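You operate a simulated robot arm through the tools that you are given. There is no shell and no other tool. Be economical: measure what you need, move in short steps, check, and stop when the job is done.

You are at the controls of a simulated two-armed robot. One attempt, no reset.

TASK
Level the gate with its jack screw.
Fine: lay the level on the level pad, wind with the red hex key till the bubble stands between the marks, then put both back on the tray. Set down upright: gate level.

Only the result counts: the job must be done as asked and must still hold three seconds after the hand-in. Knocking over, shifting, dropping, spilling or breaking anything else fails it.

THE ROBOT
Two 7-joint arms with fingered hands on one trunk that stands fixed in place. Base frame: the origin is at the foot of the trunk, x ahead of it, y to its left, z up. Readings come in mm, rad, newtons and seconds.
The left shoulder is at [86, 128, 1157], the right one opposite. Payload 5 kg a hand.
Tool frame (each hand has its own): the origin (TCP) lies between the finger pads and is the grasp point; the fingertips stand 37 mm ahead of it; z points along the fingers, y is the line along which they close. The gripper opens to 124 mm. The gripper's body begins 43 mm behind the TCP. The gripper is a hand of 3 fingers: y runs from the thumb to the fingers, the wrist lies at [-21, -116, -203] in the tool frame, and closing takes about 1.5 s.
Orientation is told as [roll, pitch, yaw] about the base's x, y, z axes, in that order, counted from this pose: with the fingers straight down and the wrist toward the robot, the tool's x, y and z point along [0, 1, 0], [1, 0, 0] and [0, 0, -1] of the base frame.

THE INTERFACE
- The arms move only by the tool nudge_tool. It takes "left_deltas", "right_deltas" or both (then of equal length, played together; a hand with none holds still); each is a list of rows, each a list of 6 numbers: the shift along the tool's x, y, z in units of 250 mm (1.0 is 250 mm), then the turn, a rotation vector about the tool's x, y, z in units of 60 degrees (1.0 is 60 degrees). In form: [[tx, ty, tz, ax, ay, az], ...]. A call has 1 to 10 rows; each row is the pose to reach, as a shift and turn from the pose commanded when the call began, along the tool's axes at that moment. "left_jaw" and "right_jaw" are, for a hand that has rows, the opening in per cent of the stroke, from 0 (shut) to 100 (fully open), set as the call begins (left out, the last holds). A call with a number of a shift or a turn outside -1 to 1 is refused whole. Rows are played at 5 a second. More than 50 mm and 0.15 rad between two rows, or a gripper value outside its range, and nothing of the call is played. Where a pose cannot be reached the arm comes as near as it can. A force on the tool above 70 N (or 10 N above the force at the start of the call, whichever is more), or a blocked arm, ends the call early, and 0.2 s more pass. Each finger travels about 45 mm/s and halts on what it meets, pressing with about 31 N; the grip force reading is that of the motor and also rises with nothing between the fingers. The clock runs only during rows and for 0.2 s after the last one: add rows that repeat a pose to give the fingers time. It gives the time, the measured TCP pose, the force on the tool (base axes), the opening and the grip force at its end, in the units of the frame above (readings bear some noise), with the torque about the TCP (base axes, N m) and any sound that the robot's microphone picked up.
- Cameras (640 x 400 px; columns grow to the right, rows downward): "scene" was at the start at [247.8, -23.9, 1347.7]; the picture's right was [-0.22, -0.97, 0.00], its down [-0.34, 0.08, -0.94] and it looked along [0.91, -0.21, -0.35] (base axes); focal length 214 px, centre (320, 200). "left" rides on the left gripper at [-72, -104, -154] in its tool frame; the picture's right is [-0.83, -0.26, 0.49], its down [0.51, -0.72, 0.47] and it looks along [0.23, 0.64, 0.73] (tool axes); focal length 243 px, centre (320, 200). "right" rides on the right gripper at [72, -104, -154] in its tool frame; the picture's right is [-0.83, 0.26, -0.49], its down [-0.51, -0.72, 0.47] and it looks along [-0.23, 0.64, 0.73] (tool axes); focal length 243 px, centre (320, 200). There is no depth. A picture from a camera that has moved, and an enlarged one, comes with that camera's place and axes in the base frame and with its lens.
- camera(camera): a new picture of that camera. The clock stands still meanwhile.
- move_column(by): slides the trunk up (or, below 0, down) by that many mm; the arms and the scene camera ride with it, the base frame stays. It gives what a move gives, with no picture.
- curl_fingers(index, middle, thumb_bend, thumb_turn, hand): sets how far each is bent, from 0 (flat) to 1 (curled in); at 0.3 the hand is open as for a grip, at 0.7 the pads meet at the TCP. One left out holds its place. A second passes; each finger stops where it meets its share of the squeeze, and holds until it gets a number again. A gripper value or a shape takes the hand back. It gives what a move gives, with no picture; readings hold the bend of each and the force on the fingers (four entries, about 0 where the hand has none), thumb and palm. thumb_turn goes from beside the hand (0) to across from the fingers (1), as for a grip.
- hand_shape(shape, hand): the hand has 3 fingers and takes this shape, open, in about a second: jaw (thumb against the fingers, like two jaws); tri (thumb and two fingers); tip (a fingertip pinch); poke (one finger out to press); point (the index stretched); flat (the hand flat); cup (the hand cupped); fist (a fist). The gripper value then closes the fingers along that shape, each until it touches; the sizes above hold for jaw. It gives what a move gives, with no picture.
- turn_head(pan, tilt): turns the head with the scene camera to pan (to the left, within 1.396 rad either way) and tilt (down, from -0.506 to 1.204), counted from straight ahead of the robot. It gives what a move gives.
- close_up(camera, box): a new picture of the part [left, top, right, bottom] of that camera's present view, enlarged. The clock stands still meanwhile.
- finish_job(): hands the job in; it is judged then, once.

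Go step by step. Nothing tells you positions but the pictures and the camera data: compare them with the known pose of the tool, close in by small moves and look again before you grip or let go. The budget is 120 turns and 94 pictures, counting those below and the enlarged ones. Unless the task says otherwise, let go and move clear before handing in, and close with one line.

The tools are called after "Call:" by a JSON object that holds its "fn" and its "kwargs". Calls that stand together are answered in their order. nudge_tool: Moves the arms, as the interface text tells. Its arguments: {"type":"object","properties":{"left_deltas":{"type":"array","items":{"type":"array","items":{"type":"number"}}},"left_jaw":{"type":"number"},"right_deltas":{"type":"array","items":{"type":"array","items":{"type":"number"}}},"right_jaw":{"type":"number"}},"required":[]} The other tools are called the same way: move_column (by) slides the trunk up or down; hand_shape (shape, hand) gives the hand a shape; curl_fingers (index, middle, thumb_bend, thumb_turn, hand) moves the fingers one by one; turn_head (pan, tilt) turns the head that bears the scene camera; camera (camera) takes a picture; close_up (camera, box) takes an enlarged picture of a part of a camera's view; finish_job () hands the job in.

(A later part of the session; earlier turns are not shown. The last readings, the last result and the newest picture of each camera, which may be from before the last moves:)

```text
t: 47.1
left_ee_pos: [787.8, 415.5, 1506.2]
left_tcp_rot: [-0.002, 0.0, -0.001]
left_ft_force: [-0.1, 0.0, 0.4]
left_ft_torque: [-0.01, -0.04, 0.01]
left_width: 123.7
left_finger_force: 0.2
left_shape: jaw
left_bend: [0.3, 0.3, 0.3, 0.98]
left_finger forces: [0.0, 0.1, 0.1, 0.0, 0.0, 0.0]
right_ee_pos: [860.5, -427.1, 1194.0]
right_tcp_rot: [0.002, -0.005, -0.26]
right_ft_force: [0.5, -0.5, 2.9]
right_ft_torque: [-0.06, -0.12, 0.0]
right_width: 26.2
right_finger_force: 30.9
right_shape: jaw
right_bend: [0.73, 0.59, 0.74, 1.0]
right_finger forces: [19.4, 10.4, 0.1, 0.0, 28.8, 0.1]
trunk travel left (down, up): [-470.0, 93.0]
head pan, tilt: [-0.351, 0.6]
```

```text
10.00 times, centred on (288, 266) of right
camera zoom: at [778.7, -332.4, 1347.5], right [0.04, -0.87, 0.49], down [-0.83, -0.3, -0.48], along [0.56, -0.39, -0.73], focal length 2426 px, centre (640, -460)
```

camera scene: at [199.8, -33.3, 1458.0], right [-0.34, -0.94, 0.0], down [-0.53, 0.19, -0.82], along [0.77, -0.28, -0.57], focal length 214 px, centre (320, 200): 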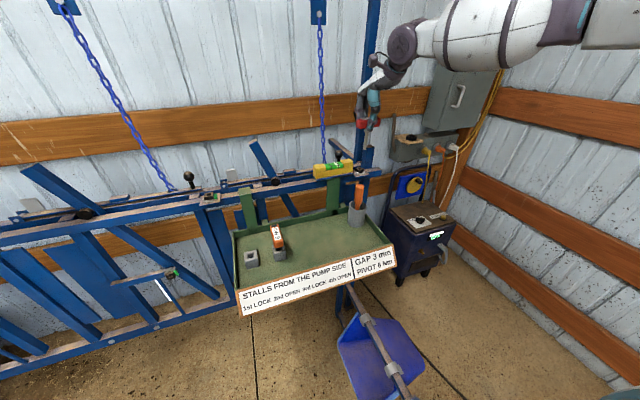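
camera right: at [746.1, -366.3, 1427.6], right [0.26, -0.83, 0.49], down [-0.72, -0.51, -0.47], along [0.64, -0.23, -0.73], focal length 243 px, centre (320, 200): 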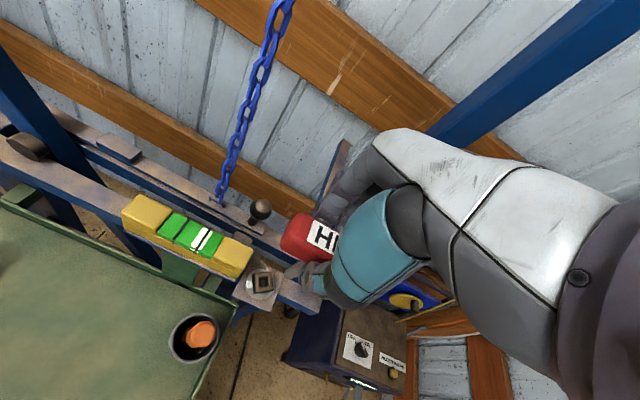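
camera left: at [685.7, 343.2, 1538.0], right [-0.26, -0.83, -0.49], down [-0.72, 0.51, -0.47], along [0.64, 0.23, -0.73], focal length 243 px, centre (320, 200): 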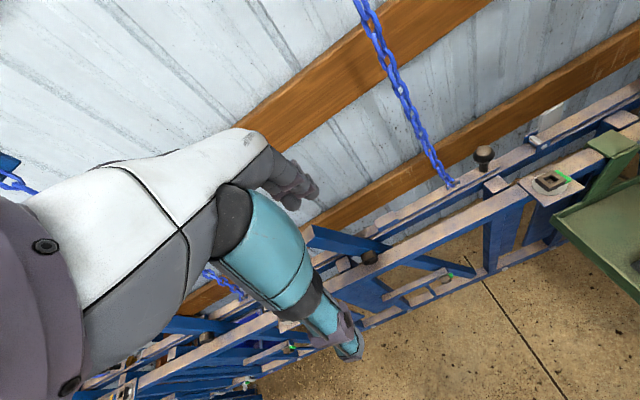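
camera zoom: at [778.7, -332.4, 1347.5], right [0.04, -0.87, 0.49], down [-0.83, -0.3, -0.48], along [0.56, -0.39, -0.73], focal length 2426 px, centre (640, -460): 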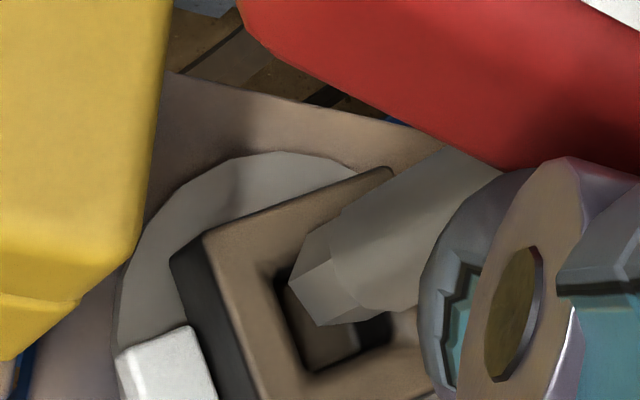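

Nearly in: at contact height the tip is about 2.7 mm too far in +x. I'll lift 3 mm, shift back, and lower again.

Call:
{"fn": "nudge_tool", "kwargs": {"right_deltas": [[0, 0, -0.016, 0, 0, 0], [-0.0016, -0.0107, -0.016, 0, 0, 0], [-0.0016, -0.0107, 0.0, 0, 0, 0], [-0.0016, -0.0107, 0.016, 0, 0, 0], [-0.0016, -0.0107, 0.028, 0, 0, 0]]}}

Call:
{"fn": "close_up", "kwargs": {"camera": "scene", "box": [335, 143, 383, 173]}}

```text
t: 48.4
left_ee_pos: [784.0, 417.1, 1506.9]
left_tcp_rot: [-0.003, -0.003, -0.001]
left_ft_force: [-0.1, 0.3, 0.0]
left_ft_torque: [0.04, 0.01, 0.02]
left_width: 123.6
left_finger_force: 0.0
left_shape: jaw
left_bend: [0.3, 0.3, 0.3, 0.98]
left_finger forces: [0.0, 0.1, 0.1, 0.0, 0.0, 0.0]
right_ee_pos: [857.0, -425.5, 1193.7]
right_tcp_rot: [0.004, -0.009, -0.26]
right_ft_force: [2.0, 1.3, 28.5]
right_ft_torque: [-0.14, -0.27, 0.02]
right_width: 26.9
right_finger_force: 31.1
right_shape: jaw
right_bend: [0.73, 0.58, 0.74, 1.0]
right_finger forces: [22.2, 14.6, 0.0, 0.0, 32.8, 0.0]
trunk travel left (down, up): [-470.0, 93.0]
head pan, tilt: [-0.351, 0.6]
```

```text
13.33 times, centred on (359, 158) of scene
camera zoom: at [195.6, -31.6, 1459.1], right [-0.34, -0.94, 0.0], down [-0.53, 0.19, -0.83], along [0.78, -0.28, -0.56], focal length 2860 px, centre (-200, 760)
```

zoom: 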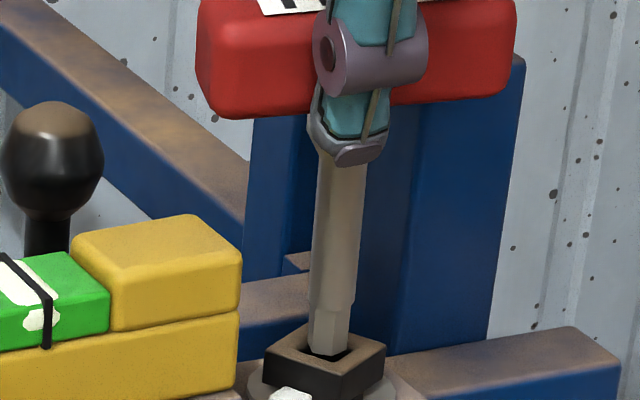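

The tip looks centred but isn't dropping in, so its angle likely mismatches. I'll press lightly and slowly sweep the yaw, orbiting around the key axis.

Call:
{"fn": "nudge_tool", "kwargs": {"right_deltas": [[0, 0, -0.008, 0, 0, 0], [-0.0017, -0.0035, -0.006, 0, 0, -0.083], [-0.0034, -0.007, -0.006, 0, 0, -0.166], [-0.0052, -0.0105, -0.006, 0, 0, -0.25]]}}

Call:
{"fn": "close_up", "kwargs": {"camera": "scene", "box": [335, 143, 383, 173]}}

Call:
{"fn": "close_up", "kwargs": {"camera": "right", "box": [256, 246, 320, 286]}}

```text
t: 49.4
left_ee_pos: [784.3, 417.8, 1506.3]
left_tcp_rot: [-0.002, -0.006, 0.0]
left_ft_force: [0.6, 0.1, -0.4]
left_ft_torque: [0.03, 0.0, -0.01]
left_width: 123.6
left_finger_force: 0.0
left_shape: jaw
left_bend: [0.3, 0.3, 0.3, 0.98]
left_finger forces: [0.0, 0.0, 0.1, 0.0, 0.0, 0.1]
right_ee_pos: [854.2, -425.7, 1191.4]
right_tcp_rot: [0.0, -0.008, 0.002]
right_ft_force: [0.6, 2.6, 31.4]
right_ft_torque: [-0.04, -0.34, -0.05]
right_width: 27.4
right_finger_force: 30.7
right_shape: jaw
right_bend: [0.73, 0.59, 0.74, 1.0]
right_finger forces: [24.4, 12.0, 0.0, 0.0, 34.2, 0.0]
trunk travel left (down, up): [-470.0, 93.0]
head pan, tilt: [-0.351, 0.6]
```

```text
13.33 times, centred on (359, 158) of scene
camera zoom: at [194.9, -31.4, 1458.8], right [-0.34, -0.94, 0.0], down [-0.53, 0.19, -0.83], along [0.78, -0.28, -0.56], focal length 2860 px, centre (-200, 760)
```

zoom: 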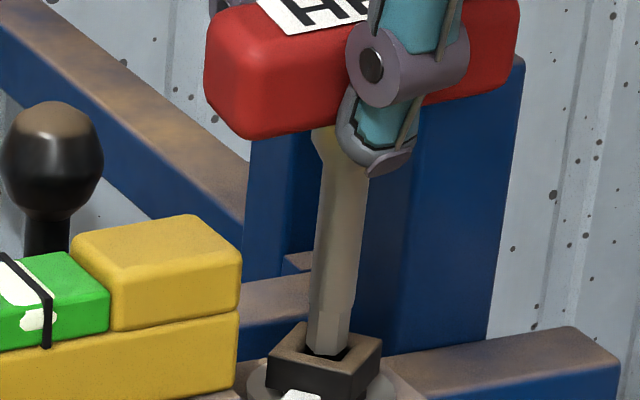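

```text
10.00 times, centred on (288, 266) of right
camera zoom: at [747.6, -355.3, 1343.9], right [0.26, -0.83, 0.49], down [-0.72, -0.51, -0.48], along [0.65, -0.23, -0.73], focal length 2426 px, centre (640, -460)
```

zoom: 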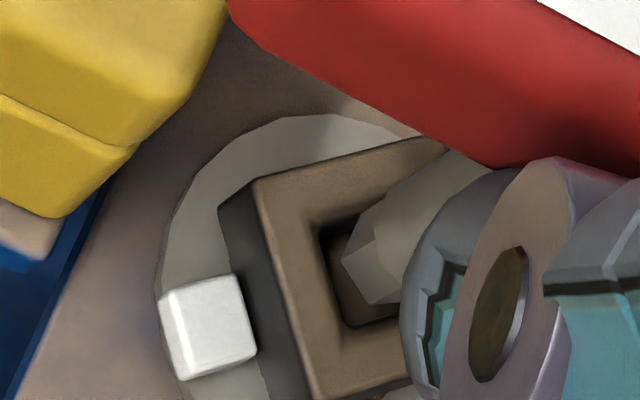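

The screw turned with the key, as its marker and block rotated about 15° counter-clockwise. The key is engaged, so I'll check the bubble.

Call:
{"fn": "close_up", "kwargs": {"camera": "scene", "box": [310, 150, 358, 180]}}

```text
13.33 times, centred on (334, 165) of scene
camera zoom: at [194.9, -31.4, 1458.8], right [-0.34, -0.94, 0.0], down [-0.53, 0.19, -0.83], along [0.78, -0.28, -0.56], focal length 2860 px, centre (133, 667)
```

zoom: 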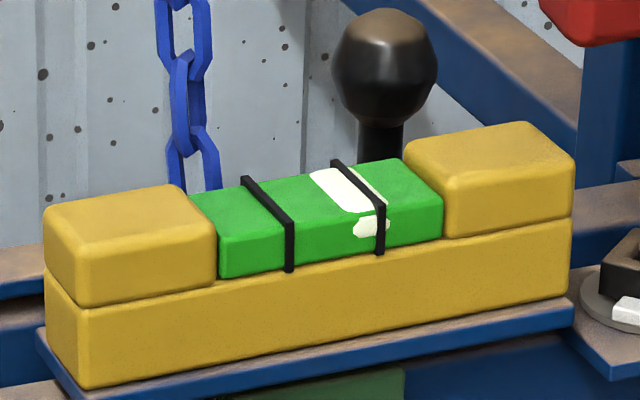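

The bubble still sits by the right mark, and 15° changed it little. I'll keep turning counter-clockwise another 30°, with slightly less down-force.

Call:
{"fn": "nudge_tool", "kwargs": {"right_deltas": [[-0.0017, -0.0035, -0.006, 0, 0, -0.083], [-0.0034, -0.007, -0.006, 0, 0, -0.166], [-0.0052, -0.0105, -0.006, 0, 0, -0.25], [-0.007, -0.014, -0.006, 0, 0, -0.333], [-0.009, -0.0175, -0.006, 0, 0, -0.416], [-0.011, -0.02, -0.006, 0, 0, -0.5]]}}

Call:
{"fn": "close_up", "kwargs": {"camera": "scene", "box": [315, 143, 379, 183]}}

```text
t: 50.8
left_ee_pos: [785.7, 416.5, 1505.6]
left_tcp_rot: [-0.002, -0.001, -0.001]
left_ft_force: [-0.1, -0.3, -0.4]
left_ft_torque: [0.0, 0.01, 0.04]
left_width: 123.7
left_finger_force: 0.1
left_shape: jaw
left_bend: [0.3, 0.3, 0.3, 0.98]
left_finger forces: [0.0, 0.0, 0.1, 0.0, 0.0, 0.1]
right_ee_pos: [848.4, -430.0, 1190.8]
right_tcp_rot: [0.0, -0.005, 0.526]
right_ft_force: [-0.6, 2.0, 23.2]
right_ft_torque: [-0.01, -0.26, -0.05]
right_width: 27.4
right_finger_force: 30.9
right_shape: jaw
right_bend: [0.73, 0.59, 0.74, 1.0]
right_finger forces: [23.7, 11.7, 0.0, 0.0, 33.6, 0.0]
trunk travel left (down, up): [-470.0, 93.0]
head pan, tilt: [-0.351, 0.6]
```

```text
10.00 times, centred on (347, 163) of scene
camera zoom: at [196.3, -32.0, 1458.5], right [-0.34, -0.94, 0.0], down [-0.53, 0.19, -0.83], along [0.78, -0.28, -0.56], focal length 2145 px, centre (50, 570)
```

zoom: 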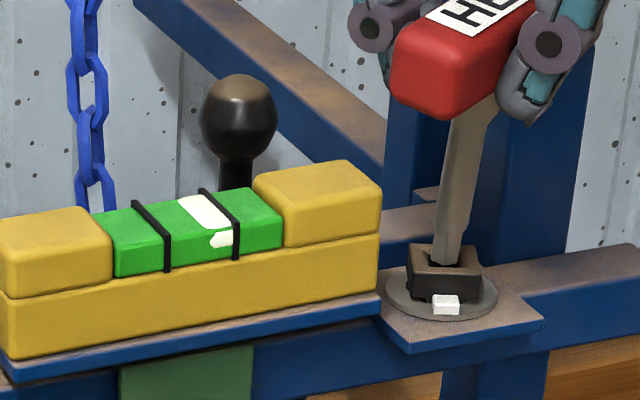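

It works: turning counter-clockwise is bringing the bubble left, about a third of the way so far. I'll continue another 30°.

Call:
{"fn": "nudge_tool", "kwargs": {"right_deltas": [[-0.0017, -0.0035, 0, 0, 0, -0.083], [-0.0034, -0.007, 0, 0, 0, -0.166], [-0.0052, -0.0105, 0, 0, 0, -0.25], [-0.007, -0.014, 0, 0, 0, -0.333], [-0.009, -0.0175, 0, 0, 0, -0.416], [-0.011, -0.02, 0, 0, 0, -0.5]]}}

Call:
{"fn": "close_up", "kwargs": {"camera": "scene", "box": [315, 143, 379, 183]}}

```text
t: 52.1
left_ee_pos: [785.6, 417.1, 1504.5]
left_tcp_rot: [-0.002, -0.001, -0.001]
left_ft_force: [-0.6, -1.1, 0.6]
left_ft_torque: [-0.01, 0.03, 0.0]
left_width: 123.8
left_finger_force: 0.1
left_shape: jaw
left_bend: [0.3, 0.3, 0.3, 0.98]
left_finger forces: [0.0, 0.1, 0.1, 0.1, 0.1, 0.1]
right_ee_pos: [845.9, -435.4, 1191.2]
right_tcp_rot: [-0.004, -0.001, 1.05]
right_ft_force: [-4.4, -0.5, 16.6]
right_ft_torque: [-0.13, -0.08, -0.04]
right_width: 26.9
right_finger_force: 31.1
right_shape: jaw
right_bend: [0.73, 0.59, 0.74, 1.0]
right_finger forces: [20.6, 10.5, 0.1, 0.0, 32.8, 0.0]
trunk travel left (down, up): [-470.0, 93.0]
head pan, tilt: [-0.351, 0.6]
```

```text
10.00 times, centred on (347, 163) of scene
camera zoom: at [196.8, -32.4, 1458.4], right [-0.34, -0.94, 0.0], down [-0.53, 0.19, -0.83], along [0.78, -0.28, -0.56], focal length 2145 px, centre (50, 570)
```

zoom: 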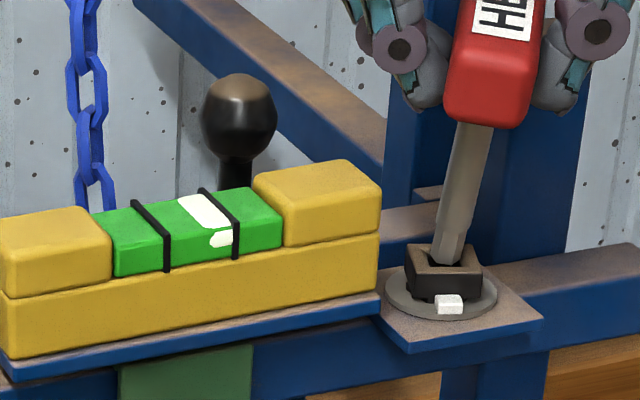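

The marker hardly moved this time, so the hex slipped: it sits only in the chamfer. I'll look closely at the seating.

Call:
{"fn": "close_up", "kwargs": {"camera": "right", "box": [256, 246, 320, 286]}}

Call:
{"fn": "close_up", "kwargs": {"camera": "scene", "box": [349, 158, 373, 173]}}

```text
10.00 times, centred on (288, 266) of right
camera zoom: at [730.9, -491.6, 1343.4], right [0.85, -0.19, 0.5], down [0.08, -0.88, -0.47], along [0.52, 0.44, -0.73], focal length 2426 px, centre (640, -460)
```

zoom: 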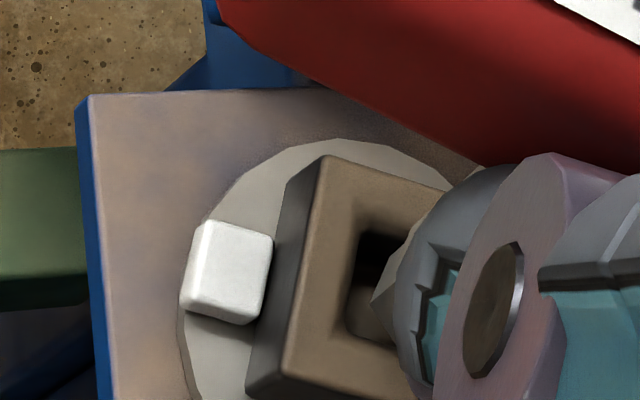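

```text
16.00 times, centred on (361, 166) of scene
camera zoom: at [196.8, -32.4, 1458.4], right [-0.34, -0.94, 0.0], down [-0.53, 0.19, -0.83], along [0.78, -0.28, -0.56], focal length 3432 px, centre (-336, 752)
```

zoom: 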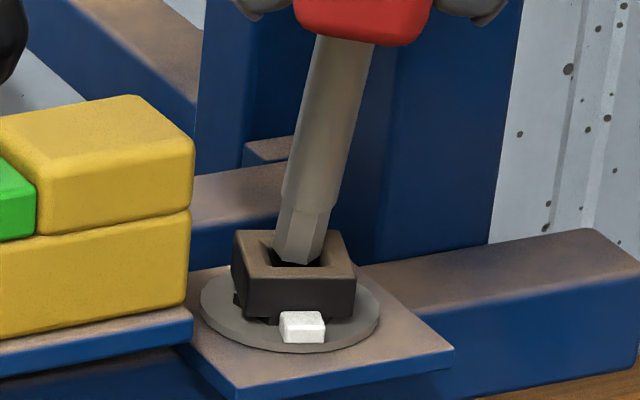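

The key is leaning about 5°, sitting only in the chamfer. I'll lift it clear and re-check its attitude against the hole.

Call:
{"fn": "nudge_tool", "kwargs": {"right_deltas": [[0, 0, -0.03, 0, 0, 0], [0, 0, -0.05, 0, 0, 0], [0, 0, -0.05, 0, 0, 0]]}}

Call:
{"fn": "close_up", "kwargs": {"camera": "scene", "box": [349, 155, 373, 170]}}

Call:
{"fn": "close_up", "kwargs": {"camera": "right", "box": [256, 246, 320, 286]}}

```text
t: 53.0
left_ee_pos: [787.9, 415.7, 1505.0]
left_tcp_rot: [0.001, 0.002, -0.001]
left_ft_force: [0.1, 0.4, -0.2]
left_ft_torque: [-0.01, 0.01, -0.01]
left_width: 123.8
left_finger_force: 0.0
left_shape: jaw
left_bend: [0.3, 0.3, 0.3, 0.98]
left_finger forces: [0.0, 0.0, 0.0, 0.0, 0.1, 0.1]
right_ee_pos: [847.5, -436.5, 1201.2]
right_tcp_rot: [-0.001, 0.0, 1.047]
right_ft_force: [-0.3, -0.2, -0.6]
right_ft_torque: [0.01, 0.02, 0.01]
right_width: 25.9
right_finger_force: 31.1
right_shape: jaw
right_bend: [0.73, 0.59, 0.74, 1.0]
right_finger forces: [18.8, 9.7, 0.1, 0.0, 28.6, 0.0]
trunk travel left (down, up): [-470.0, 93.0]
head pan, tilt: [-0.351, 0.6]
```

```text
16.00 times, centred on (361, 162) of scene
camera zoom: at [198.8, -33.6, 1458.1], right [-0.34, -0.94, 0.0], down [-0.53, 0.19, -0.83], along [0.78, -0.28, -0.56], focal length 3432 px, centre (-336, 800)
```

zoom: 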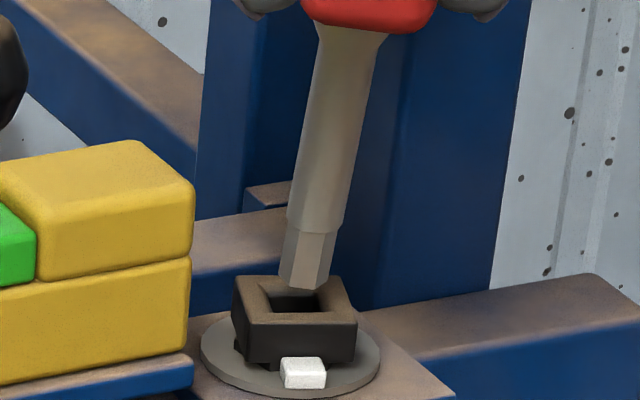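

```text
10.00 times, centred on (288, 266) of right
camera zoom: at [732.8, -491.9, 1353.9], right [0.85, -0.19, 0.49], down [0.08, -0.88, -0.47], along [0.52, 0.44, -0.73], focal length 2426 px, centre (640, -460)
```

zoom: 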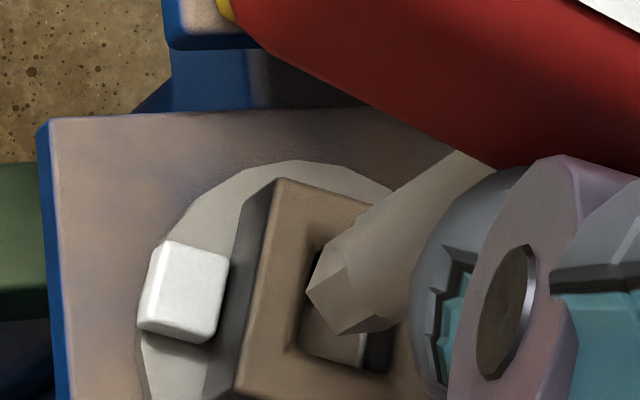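

I estimate a 3° lean, a 1.4 mm x error and an 8° angular mismatch. I'll correct all three, then lower again.

Call:
{"fn": "nudge_tool", "kwargs": {"right_deltas": [[-0.0069, 0.0149, -0.008, 0.025, 0.008, 0.06], [-0.0138, 0.0297, -0.008, 0.049, 0.016, 0.117], [-0.0138, 0.0297, 0.01, 0.049, 0.016, 0.117], [-0.0138, 0.0297, 0.02, 0.049, 0.016, 0.117]]}}

Call:
{"fn": "close_up", "kwargs": {"camera": "scene", "box": [349, 155, 373, 170]}}

Call:
{"fn": "close_up", "kwargs": {"camera": "right", "box": [256, 246, 320, 286]}}

```text
t: 54.0
left_ee_pos: [789.1, 413.8, 1504.1]
left_tcp_rot: [0.0, -0.001, -0.001]
left_ft_force: [-0.1, 0.0, 0.2]
left_ft_torque: [-0.02, 0.01, 0.01]
left_width: 123.9
left_finger_force: 0.1
left_shape: jaw
left_bend: [0.3, 0.3, 0.3, 0.98]
left_finger forces: [0.0, 0.1, 0.0, 0.0, 0.1, 0.1]
right_ee_pos: [855.0, -432.1, 1196.2]
right_tcp_rot: [0.014, 0.05, 0.926]
right_ft_force: [0.0, -0.6, -2.0]
right_ft_torque: [-0.01, -0.02, 0.0]
right_width: 26.0
right_finger_force: 31.1
right_shape: jaw
right_bend: [0.73, 0.59, 0.74, 1.0]
right_finger forces: [18.8, 9.7, 0.0, 0.0, 28.5, 0.1]
trunk travel left (down, up): [-470.0, 93.0]
head pan, tilt: [-0.351, 0.6]
```

```text
16.00 times, centred on (361, 162) of scene
camera zoom: at [199.7, -33.7, 1457.9], right [-0.34, -0.94, 0.0], down [-0.53, 0.19, -0.82], along [0.77, -0.28, -0.57], focal length 3432 px, centre (-336, 800)
```

zoom: 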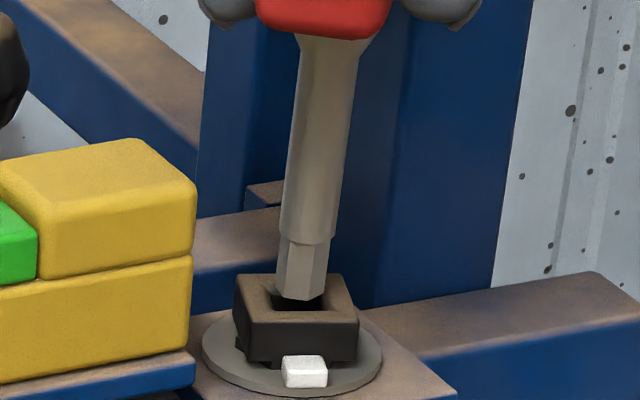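

```text
10.00 times, centred on (288, 266) of right
camera zoom: at [741.3, -467.8, 1355.5], right [0.84, -0.27, 0.47], down [-0.05, -0.9, -0.44], along [0.54, 0.35, -0.77], focal length 2426 px, centre (640, -460)
```

zoom: 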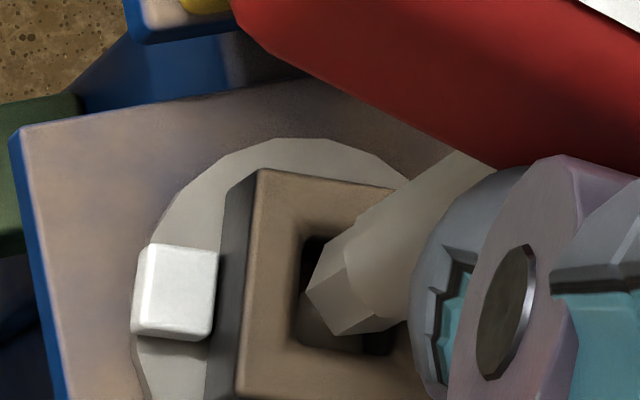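

The shaft is now vertical and centred within about 1 mm. I'll nudge +1 mm in x and lower 12 mm.

Call:
{"fn": "nudge_tool", "kwargs": {"right_deltas": [[-0.0032, 0.0024, 0, 0, 0, 0], [-0.0034, 0.0034, 0.016, 0, 0, 0], [-0.0036, 0.004, 0.028, 0, 0, 0], [-0.0038, 0.0046, 0.04, 0, 0, 0], [-0.0038, 0.005, 0.048, 0, 0, 0]]}}

Call:
{"fn": "close_up", "kwargs": {"camera": "scene", "box": [349, 155, 373, 170]}}

```text
t: 55.1
left_ee_pos: [783.5, 416.8, 1506.8]
left_tcp_rot: [-0.003, -0.004, -0.001]
left_ft_force: [0.4, 1.2, -0.5]
left_ft_torque: [0.01, 0.01, 0.01]
left_width: 123.8
left_finger_force: 0.0
left_shape: jaw
left_bend: [0.3, 0.3, 0.3, 0.98]
left_finger forces: [0.0, 0.0, 0.0, 0.0, 0.0, 0.0]
right_ee_pos: [853.3, -429.2, 1191.5]
right_tcp_rot: [0.007, 0.046, 0.925]
right_ft_force: [-2.5, 0.1, 29.5]
right_ft_torque: [-0.12, 0.02, -0.02]
right_width: 27.2
right_finger_force: 30.9
right_shape: jaw
right_bend: [0.73, 0.59, 0.74, 1.0]
right_finger forces: [20.2, 12.3, 0.1, 0.0, 34.3, 0.0]
trunk travel left (down, up): [-470.0, 93.0]
head pan, tilt: [-0.351, 0.6]
```

```text
16.00 times, centred on (361, 162) of scene
camera zoom: at [194.7, -31.6, 1459.2], right [-0.34, -0.94, 0.0], down [-0.53, 0.19, -0.83], along [0.78, -0.28, -0.56], focal length 3432 px, centre (-336, 800)
```

zoom: 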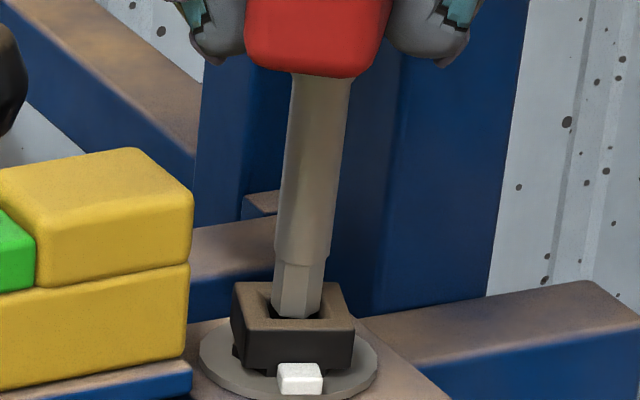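

The tip sits centred and vertical on the hole's chamfer, pressing 30 N, which is the state that turned the screw before. I'll turn 30° counter-clockwise about the vertical, orbiting the key axis, and check the marker.

Call:
{"fn": "nudge_tool", "kwargs": {"right_deltas": [[0.0012, -0.0043, 0, 0.0009, -0.0044, -0.083], [0.0024, -0.0086, 0, 0.0017, -0.0088, -0.166], [0.0032, -0.0128, 0, 0.0026, -0.0133, -0.25], [0.0032, -0.0172, 0, 0.0035, -0.0177, -0.333], [0.003, -0.0216, 0, 0.0043, -0.022, -0.416], [0.0028, -0.026, 0, 0.005, -0.0265, -0.5]]}}

Call:
{"fn": "close_up", "kwargs": {"camera": "scene", "box": [325, 145, 373, 175]}}

```text
t: 56.5
left_ee_pos: [789.3, 415.6, 1503.6]
left_tcp_rot: [-0.003, 0.002, 0.0]
left_ft_force: [0.4, -0.4, -1.1]
left_ft_torque: [-0.02, 0.02, 0.04]
left_width: 123.8
left_finger_force: 0.1
left_shape: jaw
left_bend: [0.3, 0.3, 0.3, 0.98]
left_finger forces: [0.1, 0.0, 0.0, 0.1, 0.1, 0.0]
right_ee_pos: [851.1, -435.6, 1182.8]
right_tcp_rot: [0.012, 0.051, 1.451]
right_ft_force: [2.1, -0.1, 1.4]
right_ft_torque: [0.03, -0.1, -0.04]
right_width: 26.4
right_finger_force: 30.7
right_shape: jaw
right_bend: [0.73, 0.59, 0.74, 1.0]
right_finger forces: [19.6, 10.3, 0.0, 0.0, 29.6, 0.1]
trunk travel left (down, up): [-470.0, 93.0]
head pan, tilt: [-0.351, 0.6]
```

```text
13.33 times, centred on (349, 160) of scene
camera zoom: at [199.5, -32.9, 1457.8], right [-0.34, -0.94, 0.0], down [-0.53, 0.19, -0.83], along [0.77, -0.28, -0.56], focal length 2860 px, centre (-67, 733)
```

zoom: 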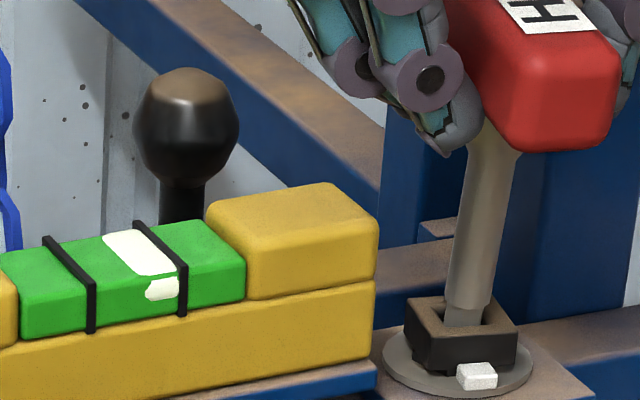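

The key has now dropped fully into the socket: z fell 9 mm and the force is near zero. I'll continue counter-clockwise 30° and watch the bubble.

Call:
{"fn": "nudge_tool", "kwargs": {"right_deltas": [[0.0008, -0.0034, 0.004, 0, 0, -0.083], [0.0016, -0.0068, 0.004, 0, 0, -0.166], [0.002, -0.01, 0.004, 0, 0, -0.25], [0.002, -0.0136, 0.004, 0, 0, -0.333], [0.0018, -0.017, 0.004, 0, 0, -0.416], [0.0016, -0.0204, 0.004, 0, 0, -0.5]]}}

Call:
{"fn": "close_up", "kwargs": {"camera": "scene", "box": [325, 145, 373, 175]}}

```text
t: 58.0
left_ee_pos: [793.4, 413.8, 1504.1]
left_tcp_rot: [-0.001, 0.001, -0.001]
left_ft_force: [0.0, -0.4, 0.8]
left_ft_torque: [0.02, -0.02, 0.03]
left_width: 123.6
left_finger_force: 0.1
left_shape: jaw
left_bend: [0.3, 0.3, 0.3, 0.98]
left_finger forces: [0.1, 0.0, 0.1, 0.0, 0.1, 0.1]
right_ee_pos: [844.3, -441.5, 1182.1]
right_tcp_rot: [0.033, 0.038, 1.974]
right_ft_force: [15.1, -3.1, 4.5]
right_ft_torque: [-0.28, -0.79, -0.12]
right_width: 26.2
right_finger_force: 31.5
right_shape: jaw
right_bend: [0.73, 0.59, 0.75, 1.0]
right_finger forces: [15.8, 9.9, 0.1, 0.0, 34.6, 0.1]
right hand out of reach, approached as far as the arm can: row 5, 6
trunk travel left (down, up): [-470.0, 93.0]
head pan, tilt: [-0.351, 0.6]
```

```text
13.33 times, centred on (349, 160) of scene
camera zoom: at [202.9, -34.6, 1457.6], right [-0.34, -0.94, 0.0], down [-0.53, 0.19, -0.82], along [0.77, -0.28, -0.57], focal length 2860 px, centre (-67, 733)
```

zoom: 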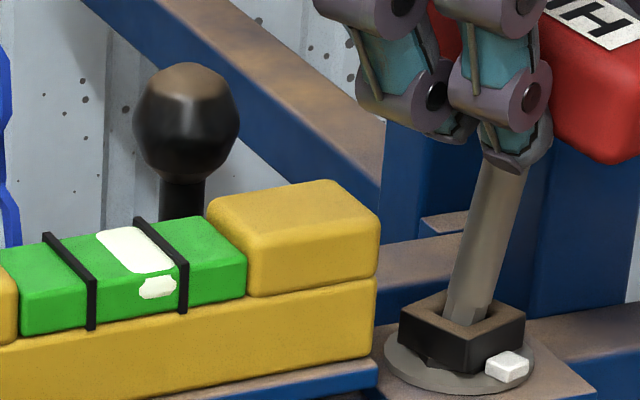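

The bubble is now fully between the marks but right of centre; about 60° more is needed, and I've hit the arm's limit here. I'll lift the key out, swing back, re-square it and reinsert.

Call:
{"fn": "nudge_tool", "kwargs": {"right_deltas": [[0, 0.004, -0.03, 0, 0, 0], [0, 0.008, -0.06, 0, 0, 0], [0, 0.01, -0.12, 0, 0, 0], [0, 0.01, -0.16, 0, 0, 0]]}}

Call:
{"fn": "nudge_tool", "kwargs": {"right_deltas": [[0, 0, 0, 0, 0, 0.125], [0, 0, 0, 0, 0, 0.25], [0, 0, 0, 0, 0, 0.375], [0, 0, 0, 0, 0, 0.5], [0, 0, 0, 0, 0, 0.625], [0, 0, 0, 0, 0, 0.75], [0, 0, 0, 0, 0, 0.875], [0, 0, 0, 0, 0, 1.0]]}}

```text
t: 59.0
left_ee_pos: [789.8, 415.4, 1504.2]
left_tcp_rot: [-0.001, -0.001, 0.001]
left_ft_force: [0.0, -0.9, 0.2]
left_ft_torque: [0.01, 0.0, 0.02]
left_width: 123.8
left_finger_force: 0.1
left_shape: jaw
left_bend: [0.3, 0.3, 0.3, 0.98]
left_finger forces: [0.0, 0.1, 0.0, 0.0, 0.0, 0.1]
right_ee_pos: [835.9, -435.5, 1222.9]
right_tcp_rot: [0.034, 0.037, 1.975]
right_ft_force: [-0.3, -1.0, -1.2]
right_ft_torque: [0.01, 0.02, -0.01]
right_width: 25.6
right_finger_force: 30.5
right_shape: jaw
right_bend: [0.73, 0.59, 0.75, 1.0]
right_finger forces: [18.9, 10.0, 0.0, 0.0, 28.8, 0.0]
right hand out of reach, approached as far as the arm can: row 4
trunk travel left (down, up): [-470.0, 93.0]
head pan, tilt: [-0.351, 0.6]
```

```text
t: 60.8
left_ee_pos: [787.7, 415.0, 1505.9]
left_tcp_rot: [0.0, 0.0, 0.001]
left_ft_force: [-0.2, -0.6, -0.6]
left_ft_torque: [-0.03, -0.01, -0.01]
left_width: 123.6
left_finger_force: 0.1
left_shape: jaw
left_bend: [0.3, 0.3, 0.3, 0.98]
left_finger forces: [0.0, 0.1, 0.0, 0.1, 0.0, 0.0]
right_ee_pos: [836.9, -435.6, 1222.8]
right_tcp_rot: [-0.015, 0.047, 0.924]
right_ft_force: [-0.4, -0.6, -1.1]
right_ft_torque: [0.02, -0.02, 0.01]
right_width: 25.4
right_finger_force: 31.0
right_shape: jaw
right_bend: [0.73, 0.59, 0.75, 1.0]
right_finger forces: [18.7, 9.9, 0.1, 0.0, 28.5, 0.0]
trunk travel left (down, up): [-470.0, 93.0]
head pan, tilt: [-0.351, 0.6]
```

Continue turning back to about yaw -7 and recentre over the socket, then look.

Call:
{"fn": "nudge_tool", "kwargs": {"right_deltas": [[-0.01, 0.01, 0, 0, 0, 0.125], [-0.02, 0.02, 0, 0, 0, 0.25], [-0.03, 0.03, 0, 0, 0, 0.375], [-0.04, 0.04, 0, 0, 0, 0.5], [-0.05, 0.05, 0, 0, 0, 0.625], [-0.06, 0.06, 0, 0, 0, 0.75], [-0.07, 0.07, 0, 0, 0, 0.875], [-0.077, 0.078, 0, 0, 0, 1.0], [-0.077, 0.078, 0, 0, 0, 1.0]]}}

Call:
{"fn": "close_up", "kwargs": {"camera": "scene", "box": [335, 143, 383, 173]}}

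Call:
{"fn": "close_up", "kwargs": {"camera": "right", "box": [236, 236, 316, 286]}}

```text
t: 62.8
left_ee_pos: [789.8, 414.4, 1504.9]
left_tcp_rot: [0.0, 0.0, 0.0]
left_ft_force: [0.0, -0.2, 0.0]
left_ft_torque: [0.01, -0.01, 0.03]
left_width: 123.8
left_finger_force: 0.1
left_shape: jaw
left_bend: [0.3, 0.3, 0.3, 0.98]
left_finger forces: [0.0, 0.0, 0.0, 0.1, 0.0, 0.1]
right_ee_pos: [864.8, -431.3, 1220.9]
right_tcp_rot: [-0.049, 0.01, -0.123]
right_ft_force: [0.3, -0.5, -1.4]
right_ft_torque: [0.02, 0.0, -0.03]
right_width: 25.4
right_finger_force: 31.0
right_shape: jaw
right_bend: [0.73, 0.59, 0.75, 1.0]
right_finger forces: [18.6, 9.8, 0.1, 0.0, 28.4, 0.0]
trunk travel left (down, up): [-470.0, 93.0]
head pan, tilt: [-0.351, 0.6]
```

```text
13.33 times, centred on (359, 158) of scene
camera zoom: at [199.8, -34.2, 1457.9], right [-0.34, -0.94, 0.0], down [-0.53, 0.19, -0.82], along [0.77, -0.28, -0.57], focal length 2860 px, centre (-200, 760)
```

zoom: 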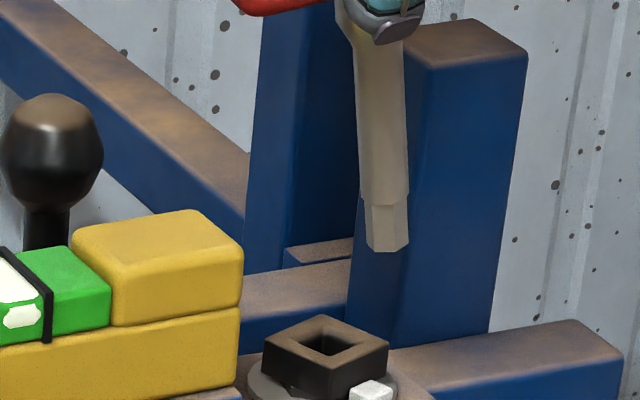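

```text
8.00 times, centred on (276, 261) of right
camera zoom: at [772.6, -341.4, 1371.3], right [0.17, -0.83, 0.53], down [-0.79, -0.44, -0.44], along [0.6, -0.34, -0.73], focal length 1941 px, centre (672, -288)
```

zoom: 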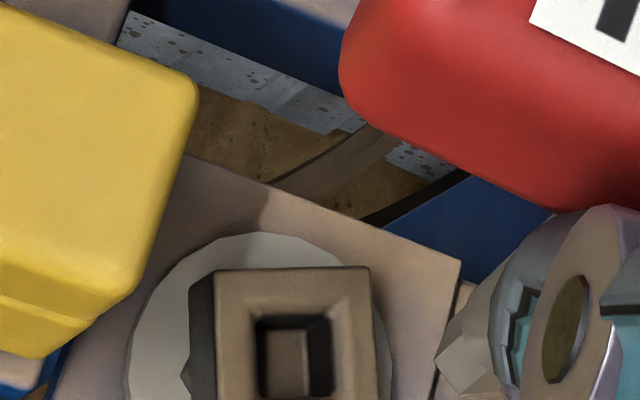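

The key hangs about 10° off vertical, having swung in the pinch. I'll rotate the hand to bring it upright, recentre, and look again.

Call:
{"fn": "nudge_tool", "kwargs": {"right_deltas": [[-0.01, -0.008, 0, -0.007, 0.09, 0], [-0.021, -0.017, 0, -0.015, 0.18, 0], [-0.021, -0.017, 0, -0.015, 0.18, 0]]}}

Call:
{"fn": "close_up", "kwargs": {"camera": "scene", "box": [335, 143, 383, 173]}}

Call:
{"fn": "close_up", "kwargs": {"camera": "right", "box": [246, 246, 326, 296]}}

```text
t: 63.5
left_ee_pos: [790.2, 416.8, 1504.6]
left_tcp_rot: [-0.003, -0.001, 0.0]
left_ft_force: [-0.1, 0.0, 0.0]
left_ft_torque: [-0.02, 0.02, 0.01]
left_width: 123.8
left_finger_force: 0.0
left_shape: jaw
left_bend: [0.3, 0.3, 0.3, 0.98]
left_finger forces: [0.0, 0.0, 0.1, 0.1, 0.1, 0.0]
right_ee_pos: [858.7, -435.2, 1221.7]
right_tcp_rot: [0.139, -0.003, -0.122]
right_ft_force: [0.4, 0.8, -1.1]
right_ft_torque: [0.01, -0.01, 0.0]
right_width: 25.2
right_finger_force: 30.9
right_shape: jaw
right_bend: [0.73, 0.59, 0.75, 1.0]
right_finger forces: [18.6, 9.9, 0.0, 0.0, 28.5, 0.0]
trunk travel left (down, up): [-470.0, 93.0]
head pan, tilt: [-0.351, 0.6]
```

```text
13.33 times, centred on (359, 158) of scene
camera zoom: at [200.0, -32.7, 1457.9], right [-0.34, -0.94, 0.0], down [-0.53, 0.19, -0.82], along [0.77, -0.28, -0.57], focal length 2860 px, centre (-200, 760)
```

zoom: 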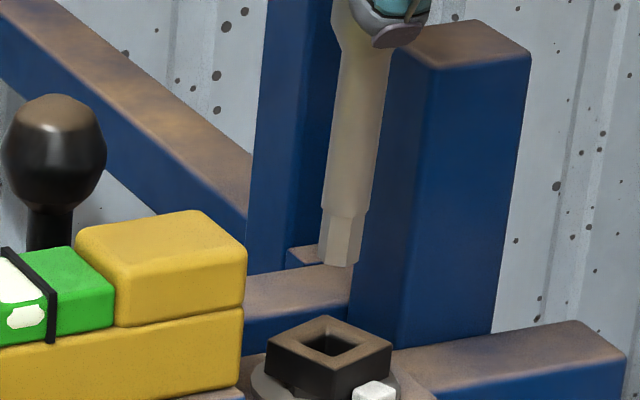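

```text
8.00 times, centred on (286, 271) of right
camera zoom: at [761.9, -373.6, 1382.6], right [0.15, -0.92, 0.37], down [-0.77, -0.35, -0.54], along [0.62, -0.21, -0.75], focal length 1941 px, centre (592, -368)
```

zoom: 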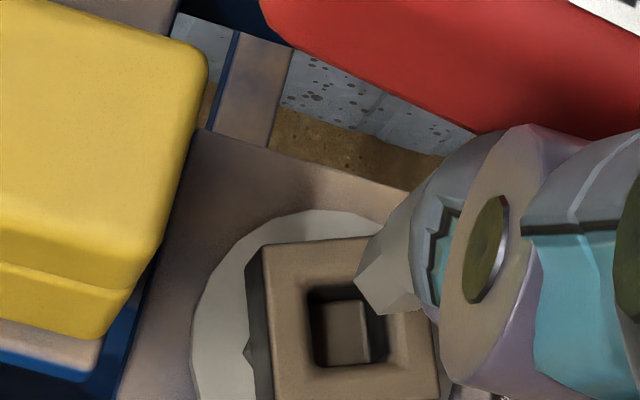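

The shaft is vertical and within 1 mm of the hole. I'll turn 11° to the fitting angle and descend straight down close to the rim.

Call:
{"fn": "nudge_tool", "kwargs": {"right_deltas": [[-0.0024, -0.0014, 0, 0.0133, 0, -0.095], [-0.0047, -0.0027, 0, 0.0265, 0, -0.19], [-0.0113, -0.0027, 0.048, 0.0265, 0, -0.19], [-0.0179, -0.0027, 0.095, 0.0265, 0, -0.19], [-0.0179, -0.0027, 0.095, 0.0265, 0, -0.19]]}}

Call:
{"fn": "close_up", "kwargs": {"camera": "scene", "box": [349, 155, 373, 170]}}

Call:
{"fn": "close_up", "kwargs": {"camera": "right", "box": [256, 246, 336, 296]}}

```text
t: 64.8
left_ee_pos: [789.9, 413.9, 1505.2]
left_tcp_rot: [0.0, 0.0, 0.001]
left_ft_force: [0.3, -0.8, 0.7]
left_ft_torque: [-0.01, -0.02, -0.02]
left_width: 123.7
left_finger_force: 0.0
left_shape: jaw
left_bend: [0.3, 0.3, 0.3, 0.98]
left_finger forces: [0.0, 0.0, 0.1, 0.0, 0.0, 0.0]
right_ee_pos: [858.5, -436.2, 1197.9]
right_tcp_rot: [0.139, -0.004, 0.079]
right_ft_force: [-0.2, 0.4, -2.2]
right_ft_torque: [-0.04, -0.02, 0.02]
right_width: 25.3
right_finger_force: 30.9
right_shape: jaw
right_bend: [0.73, 0.59, 0.75, 1.0]
right_finger forces: [18.6, 9.9, 0.0, 0.1, 28.5, 0.0]
trunk travel left (down, up): [-470.0, 93.0]
head pan, tilt: [-0.351, 0.6]
```

```text
16.00 times, centred on (361, 162) of scene
camera zoom: at [199.7, -33.6, 1458.0], right [-0.34, -0.94, 0.0], down [-0.53, 0.19, -0.82], along [0.77, -0.28, -0.57], focal length 3432 px, centre (-336, 800)
```

zoom: 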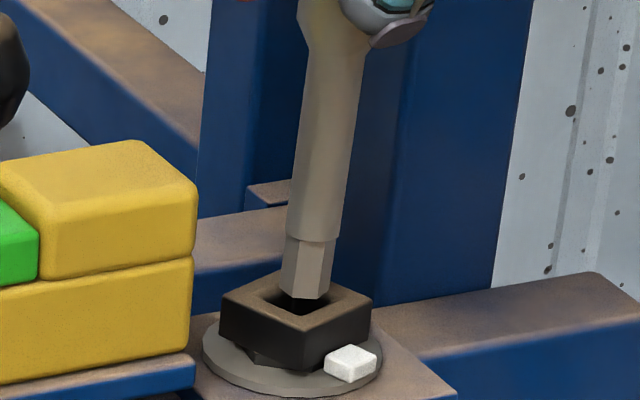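

```text
8.00 times, centred on (296, 271) of right
camera zoom: at [750.3, -396.1, 1358.7], right [0.33, -0.87, 0.37], down [-0.68, -0.49, -0.54], along [0.65, -0.08, -0.75], focal length 1941 px, centre (512, -368)
```

zoom: 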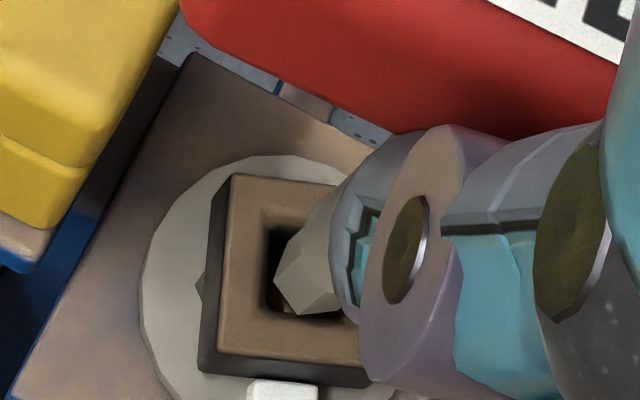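

Slight +1.8 mm x and +0.5 mm y correction, then lower 14 mm.

Call:
{"fn": "nudge_tool", "kwargs": {"right_deltas": [[0.0014, 0.0073, 0, 0, 0, 0], [-0.001, 0.0073, 0.018, 0, 0, 0], [-0.003, 0.0073, 0.03, 0, 0, 0], [-0.005, 0.0073, 0.044, 0, 0, 0], [-0.0063, 0.0073, 0.055, 0, 0, 0]]}}

```text
t: 66.0
left_ee_pos: [784.6, 417.7, 1507.1]
left_tcp_rot: [-0.002, -0.004, 0.0]
left_ft_force: [-0.5, 0.9, -1.3]
left_ft_torque: [0.03, 0.02, 0.01]
left_width: 123.5
left_finger_force: 0.0
left_shape: jaw
left_bend: [0.3, 0.3, 0.3, 0.98]
left_finger forces: [0.1, 0.0, 0.0, 0.0, 0.0, 0.0]
right_ee_pos: [858.3, -432.6, 1191.9]
right_tcp_rot: [0.138, -0.015, 0.08]
right_ft_force: [0.4, 0.9, 29.8]
right_ft_torque: [0.09, -0.1, 0.03]
right_width: 27.0
right_finger_force: 31.4
right_shape: jaw
right_bend: [0.73, 0.59, 0.75, 1.0]
right_finger forces: [23.1, 11.6, 0.0, 0.1, 34.0, 0.1]
trunk travel left (down, up): [-470.0, 93.0]
head pan, tilt: [-0.351, 0.6]
```

Resting on the chamfer with 30 N, as before it dropped in. I'll turn counter-clockwise 30° under this load so it finds the socket.

Call:
{"fn": "nudge_tool", "kwargs": {"right_deltas": [[-0.0009, -0.0025, 0, 0.0115, 0, -0.0825], [-0.0018, -0.005, 0, 0.023, 0, -0.165], [-0.0026, -0.0074, 0, 0.0345, 0, -0.2475], [-0.004, -0.0095, 0, 0.046, 0, -0.33], [-0.0056, -0.0117, 0, 0.0575, 0, -0.4125], [-0.0072, -0.0138, 0, 0.069, 0, -0.495]]}}

Call:
{"fn": "close_up", "kwargs": {"camera": "scene", "box": [325, 145, 373, 175]}}

```text
t: 67.3
left_ee_pos: [786.7, 415.5, 1503.9]
left_tcp_rot: [-0.001, -0.001, 0.0]
left_ft_force: [-0.6, 0.0, 0.1]
left_ft_torque: [0.03, 0.04, 0.0]
left_width: 123.7
left_finger_force: 0.1
left_shape: jaw
left_bend: [0.3, 0.3, 0.3, 0.98]
left_finger forces: [0.0, 0.1, 0.0, 0.0, 0.0, 0.0]
right_ee_pos: [856.8, -437.0, 1183.6]
right_tcp_rot: [0.137, -0.002, 0.603]
right_ft_force: [0.3, 1.1, 7.1]
right_ft_torque: [0.04, -0.08, -0.06]
right_width: 26.7
right_finger_force: 31.0
right_shape: jaw
right_bend: [0.73, 0.59, 0.75, 1.0]
right_finger forces: [21.6, 9.5, 0.1, 0.1, 29.7, 0.0]
trunk travel left (down, up): [-470.0, 93.0]
head pan, tilt: [-0.351, 0.6]
```

```text
13.33 times, centred on (349, 160) of scene
camera zoom: at [198.8, -32.9, 1458.0], right [-0.34, -0.94, 0.0], down [-0.53, 0.19, -0.83], along [0.78, -0.28, -0.56], focal length 2860 px, centre (-67, 733)
```

zoom: 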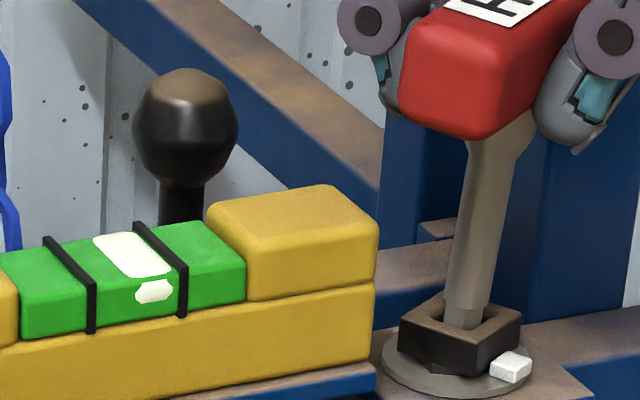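

It dropped in again and is upright. The bubble is about 17 px right of centre; I'll turn on 30° more.

Call:
{"fn": "nudge_tool", "kwargs": {"right_deltas": [[-0.0007, -0.002, 0, 0.0115, 0, -0.0825], [-0.0014, -0.004, 0, 0.023, 0, -0.165], [-0.0022, -0.0059, 0, 0.0345, 0, -0.2475], [-0.0034, -0.0076, 0, 0.046, 0, -0.33], [-0.0047, -0.0093, 0, 0.0575, 0, -0.4125], [-0.006, -0.011, 0, 0.069, 0, -0.495]]}}

Call:
{"fn": "close_up", "kwargs": {"camera": "scene", "box": [325, 145, 373, 175]}}

```text
t: 68.8
left_ee_pos: [790.7, 415.4, 1505.0]
left_tcp_rot: [-0.002, 0.001, 0.001]
left_ft_force: [1.3, 0.5, 0.3]
left_ft_torque: [0.01, -0.01, -0.02]
left_width: 123.8
left_finger_force: 0.1
left_shape: jaw
left_bend: [0.3, 0.3, 0.3, 0.98]
left_finger forces: [0.0, 0.0, 0.0, 0.0, 0.0, 0.0]
right_ee_pos: [855.5, -439.7, 1182.5]
right_tcp_rot: [0.136, -0.003, 1.127]
right_ft_force: [2.1, 1.8, 1.7]
right_ft_torque: [0.12, -0.15, -0.03]
right_width: 26.5
right_finger_force: 31.4
right_shape: jaw
right_bend: [0.73, 0.59, 0.75, 1.0]
right_finger forces: [20.9, 9.9, 0.1, 0.0, 28.8, 0.1]
trunk travel left (down, up): [-470.0, 93.0]
head pan, tilt: [-0.351, 0.6]
```

```text
13.33 times, centred on (349, 160) of scene
camera zoom: at [200.3, -32.8, 1457.9], right [-0.34, -0.94, 0.0], down [-0.53, 0.19, -0.82], along [0.77, -0.28, -0.57], focal length 2860 px, centre (-67, 733)
```

zoom: 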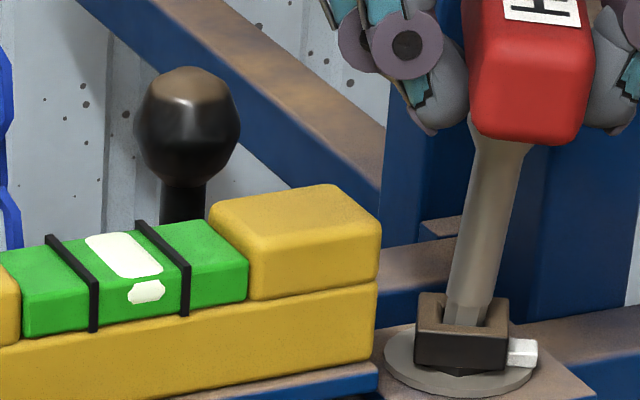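

Only about 7 px to go, at roughly 10 px per 30°. I'll turn 20° more.

Call:
{"fn": "nudge_tool", "kwargs": {"right_deltas": [[-0.001, -0.0014, 0, 0.0115, 0, -0.0825], [-0.002, -0.0028, 0, 0.023, 0, -0.165], [-0.003, -0.0042, 0, 0.0345, 0, -0.2475], [-0.004, -0.0056, 0, 0.046, 0, -0.33], [-0.004, -0.0056, 0, 0.046, 0, -0.33]]}}

Call:
{"fn": "close_up", "kwargs": {"camera": "scene", "box": [322, 154, 354, 174]}}

```text
t: 70.0
left_ee_pos: [788.1, 415.7, 1506.0]
left_tcp_rot: [0.0, 0.0, 0.0]
left_ft_force: [-0.5, -0.4, 0.2]
left_ft_torque: [0.01, 0.0, 0.02]
left_width: 123.5
left_finger_force: 0.1
left_shape: jaw
left_bend: [0.3, 0.3, 0.3, 0.98]
left_finger forces: [0.0, 0.0, 0.1, 0.1, 0.1, 0.0]
right_ee_pos: [855.7, -443.3, 1182.3]
right_tcp_rot: [0.134, -0.002, 1.476]
right_ft_force: [2.3, 2.1, 3.7]
right_ft_torque: [0.18, -0.11, 0.0]
right_width: 26.6
right_finger_force: 31.2
right_shape: jaw
right_bend: [0.73, 0.59, 0.75, 1.0]
right_finger forces: [20.6, 9.8, 0.0, 0.1, 28.8, 0.1]
trunk travel left (down, up): [-470.0, 93.0]
head pan, tilt: [-0.351, 0.6]
```

```text
16.00 times, centred on (338, 164) of scene
camera zoom: at [198.7, -33.7, 1458.1], right [-0.34, -0.94, 0.0], down [-0.53, 0.19, -0.83], along [0.78, -0.28, -0.56], focal length 3432 px, centre (32, 776)
```

zoom: 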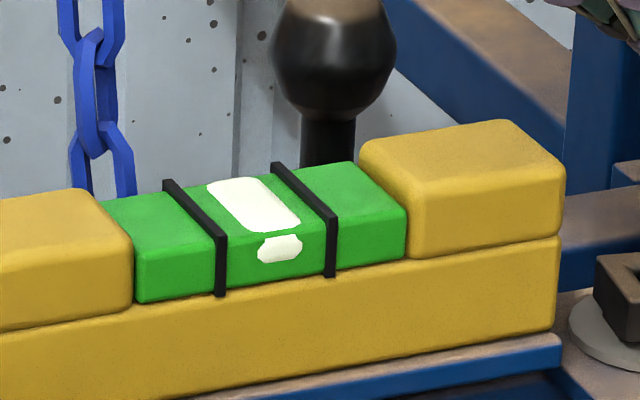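

The bubble is centred to within about 4 px. I'll give it 6° more and take a tighter look.

Call:
{"fn": "nudge_tool", "kwargs": {"right_deltas": [[-0.0003, -0.001, 0, 0.007, 0, -0.05], [-0.0006, -0.002, 0, 0.0138, 0, -0.1], [-0.0006, -0.002, 0, 0.0138, 0, -0.1]]}}

Call:
{"fn": "close_up", "kwargs": {"camera": "scene", "box": [328, 159, 344, 169]}}

```text
t: 70.8
left_ee_pos: [787.9, 416.0, 1505.3]
left_tcp_rot: [-0.001, 0.001, 0.0]
left_ft_force: [0.0, 0.2, 0.4]
left_ft_torque: [0.0, 0.01, 0.01]
left_width: 124.0
left_finger_force: 0.1
left_shape: jaw
left_bend: [0.3, 0.3, 0.3, 0.98]
left_finger forces: [0.0, 0.0, 0.0, 0.0, 0.0, 0.0]
right_ee_pos: [854.8, -440.9, 1182.8]
right_tcp_rot: [0.131, 0.001, 1.575]
right_ft_force: [1.2, 0.6, 1.8]
right_ft_torque: [0.05, -0.14, -0.03]
right_width: 26.6
right_finger_force: 31.0
right_shape: jaw
right_bend: [0.73, 0.59, 0.75, 1.0]
right_finger forces: [19.2, 10.0, 0.0, 0.1, 29.1, 0.0]
trunk travel left (down, up): [-470.0, 93.0]
head pan, tilt: [-0.351, 0.6]
```

```text
16.00 times, centred on (336, 164) of scene
camera zoom: at [199.4, -33.2, 1458.0], right [-0.34, -0.94, 0.0], down [-0.53, 0.19, -0.83], along [0.77, -0.28, -0.56], focal length 3432 px, centre (64, 776)
```

zoom: 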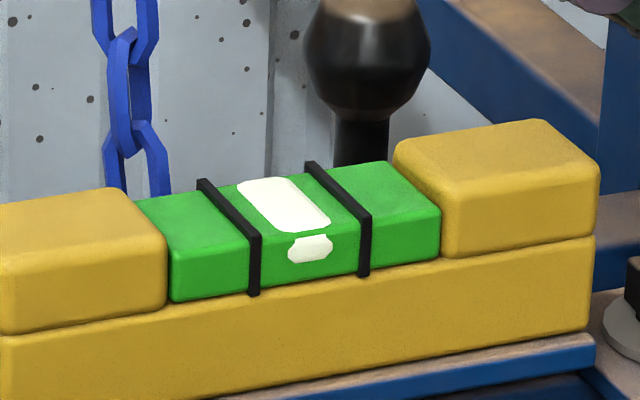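

The bubble is centred between the marks. I'll pull the key straight up and back away toward the tray.

Call:
{"fn": "nudge_tool", "kwargs": {"right_deltas": [[0.0054, 0, -0.04, 0, 0, 0], [0.0162, 0, -0.12, 0, 0, 0], [0.036, 0, -0.264, 0, 0, 0], [0.054, 0, -0.396, 0, 0, 0], [0.2, 0, -0.396, 0, 0, 0], [0.35, 0, -0.396, 0, 0, 0], [0.4, 0.15, -0.376, 0, 0, 0], [0.4, 0.3, -0.376, 0, 0, 0], [0.4, 0.45, -0.376, 0, 0, 0]]}}

```text
t: 72.8
left_ee_pos: [788.0, 416.0, 1504.3]
left_tcp_rot: [-0.002, 0.0, 0.0]
left_ft_force: [-0.5, 0.2, 0.8]
left_ft_torque: [-0.05, 0.0, 0.01]
left_width: 123.8
left_finger_force: 0.1
left_shape: jaw
left_bend: [0.3, 0.3, 0.3, 0.98]
left_finger forces: [0.0, 0.1, 0.1, 0.0, 0.0, 0.1]
right_ee_pos: [767.0, -330.6, 1290.5]
right_tcp_rot: [0.133, 0.001, 1.579]
right_ft_force: [0.0, 0.3, -1.5]
right_ft_torque: [-0.06, -0.02, 0.0]
right_width: 25.9
right_finger_force: 30.7
right_shape: jaw
right_bend: [0.73, 0.59, 0.75, 1.0]
right_finger forces: [18.3, 10.1, 0.0, 0.0, 28.5, 0.0]
right hand out of reach, approached as far as the arm can: row 1, 2, 3, 4
trunk travel left (down, up): [-470.0, 93.0]
head pan, tilt: [-0.351, 0.6]
```

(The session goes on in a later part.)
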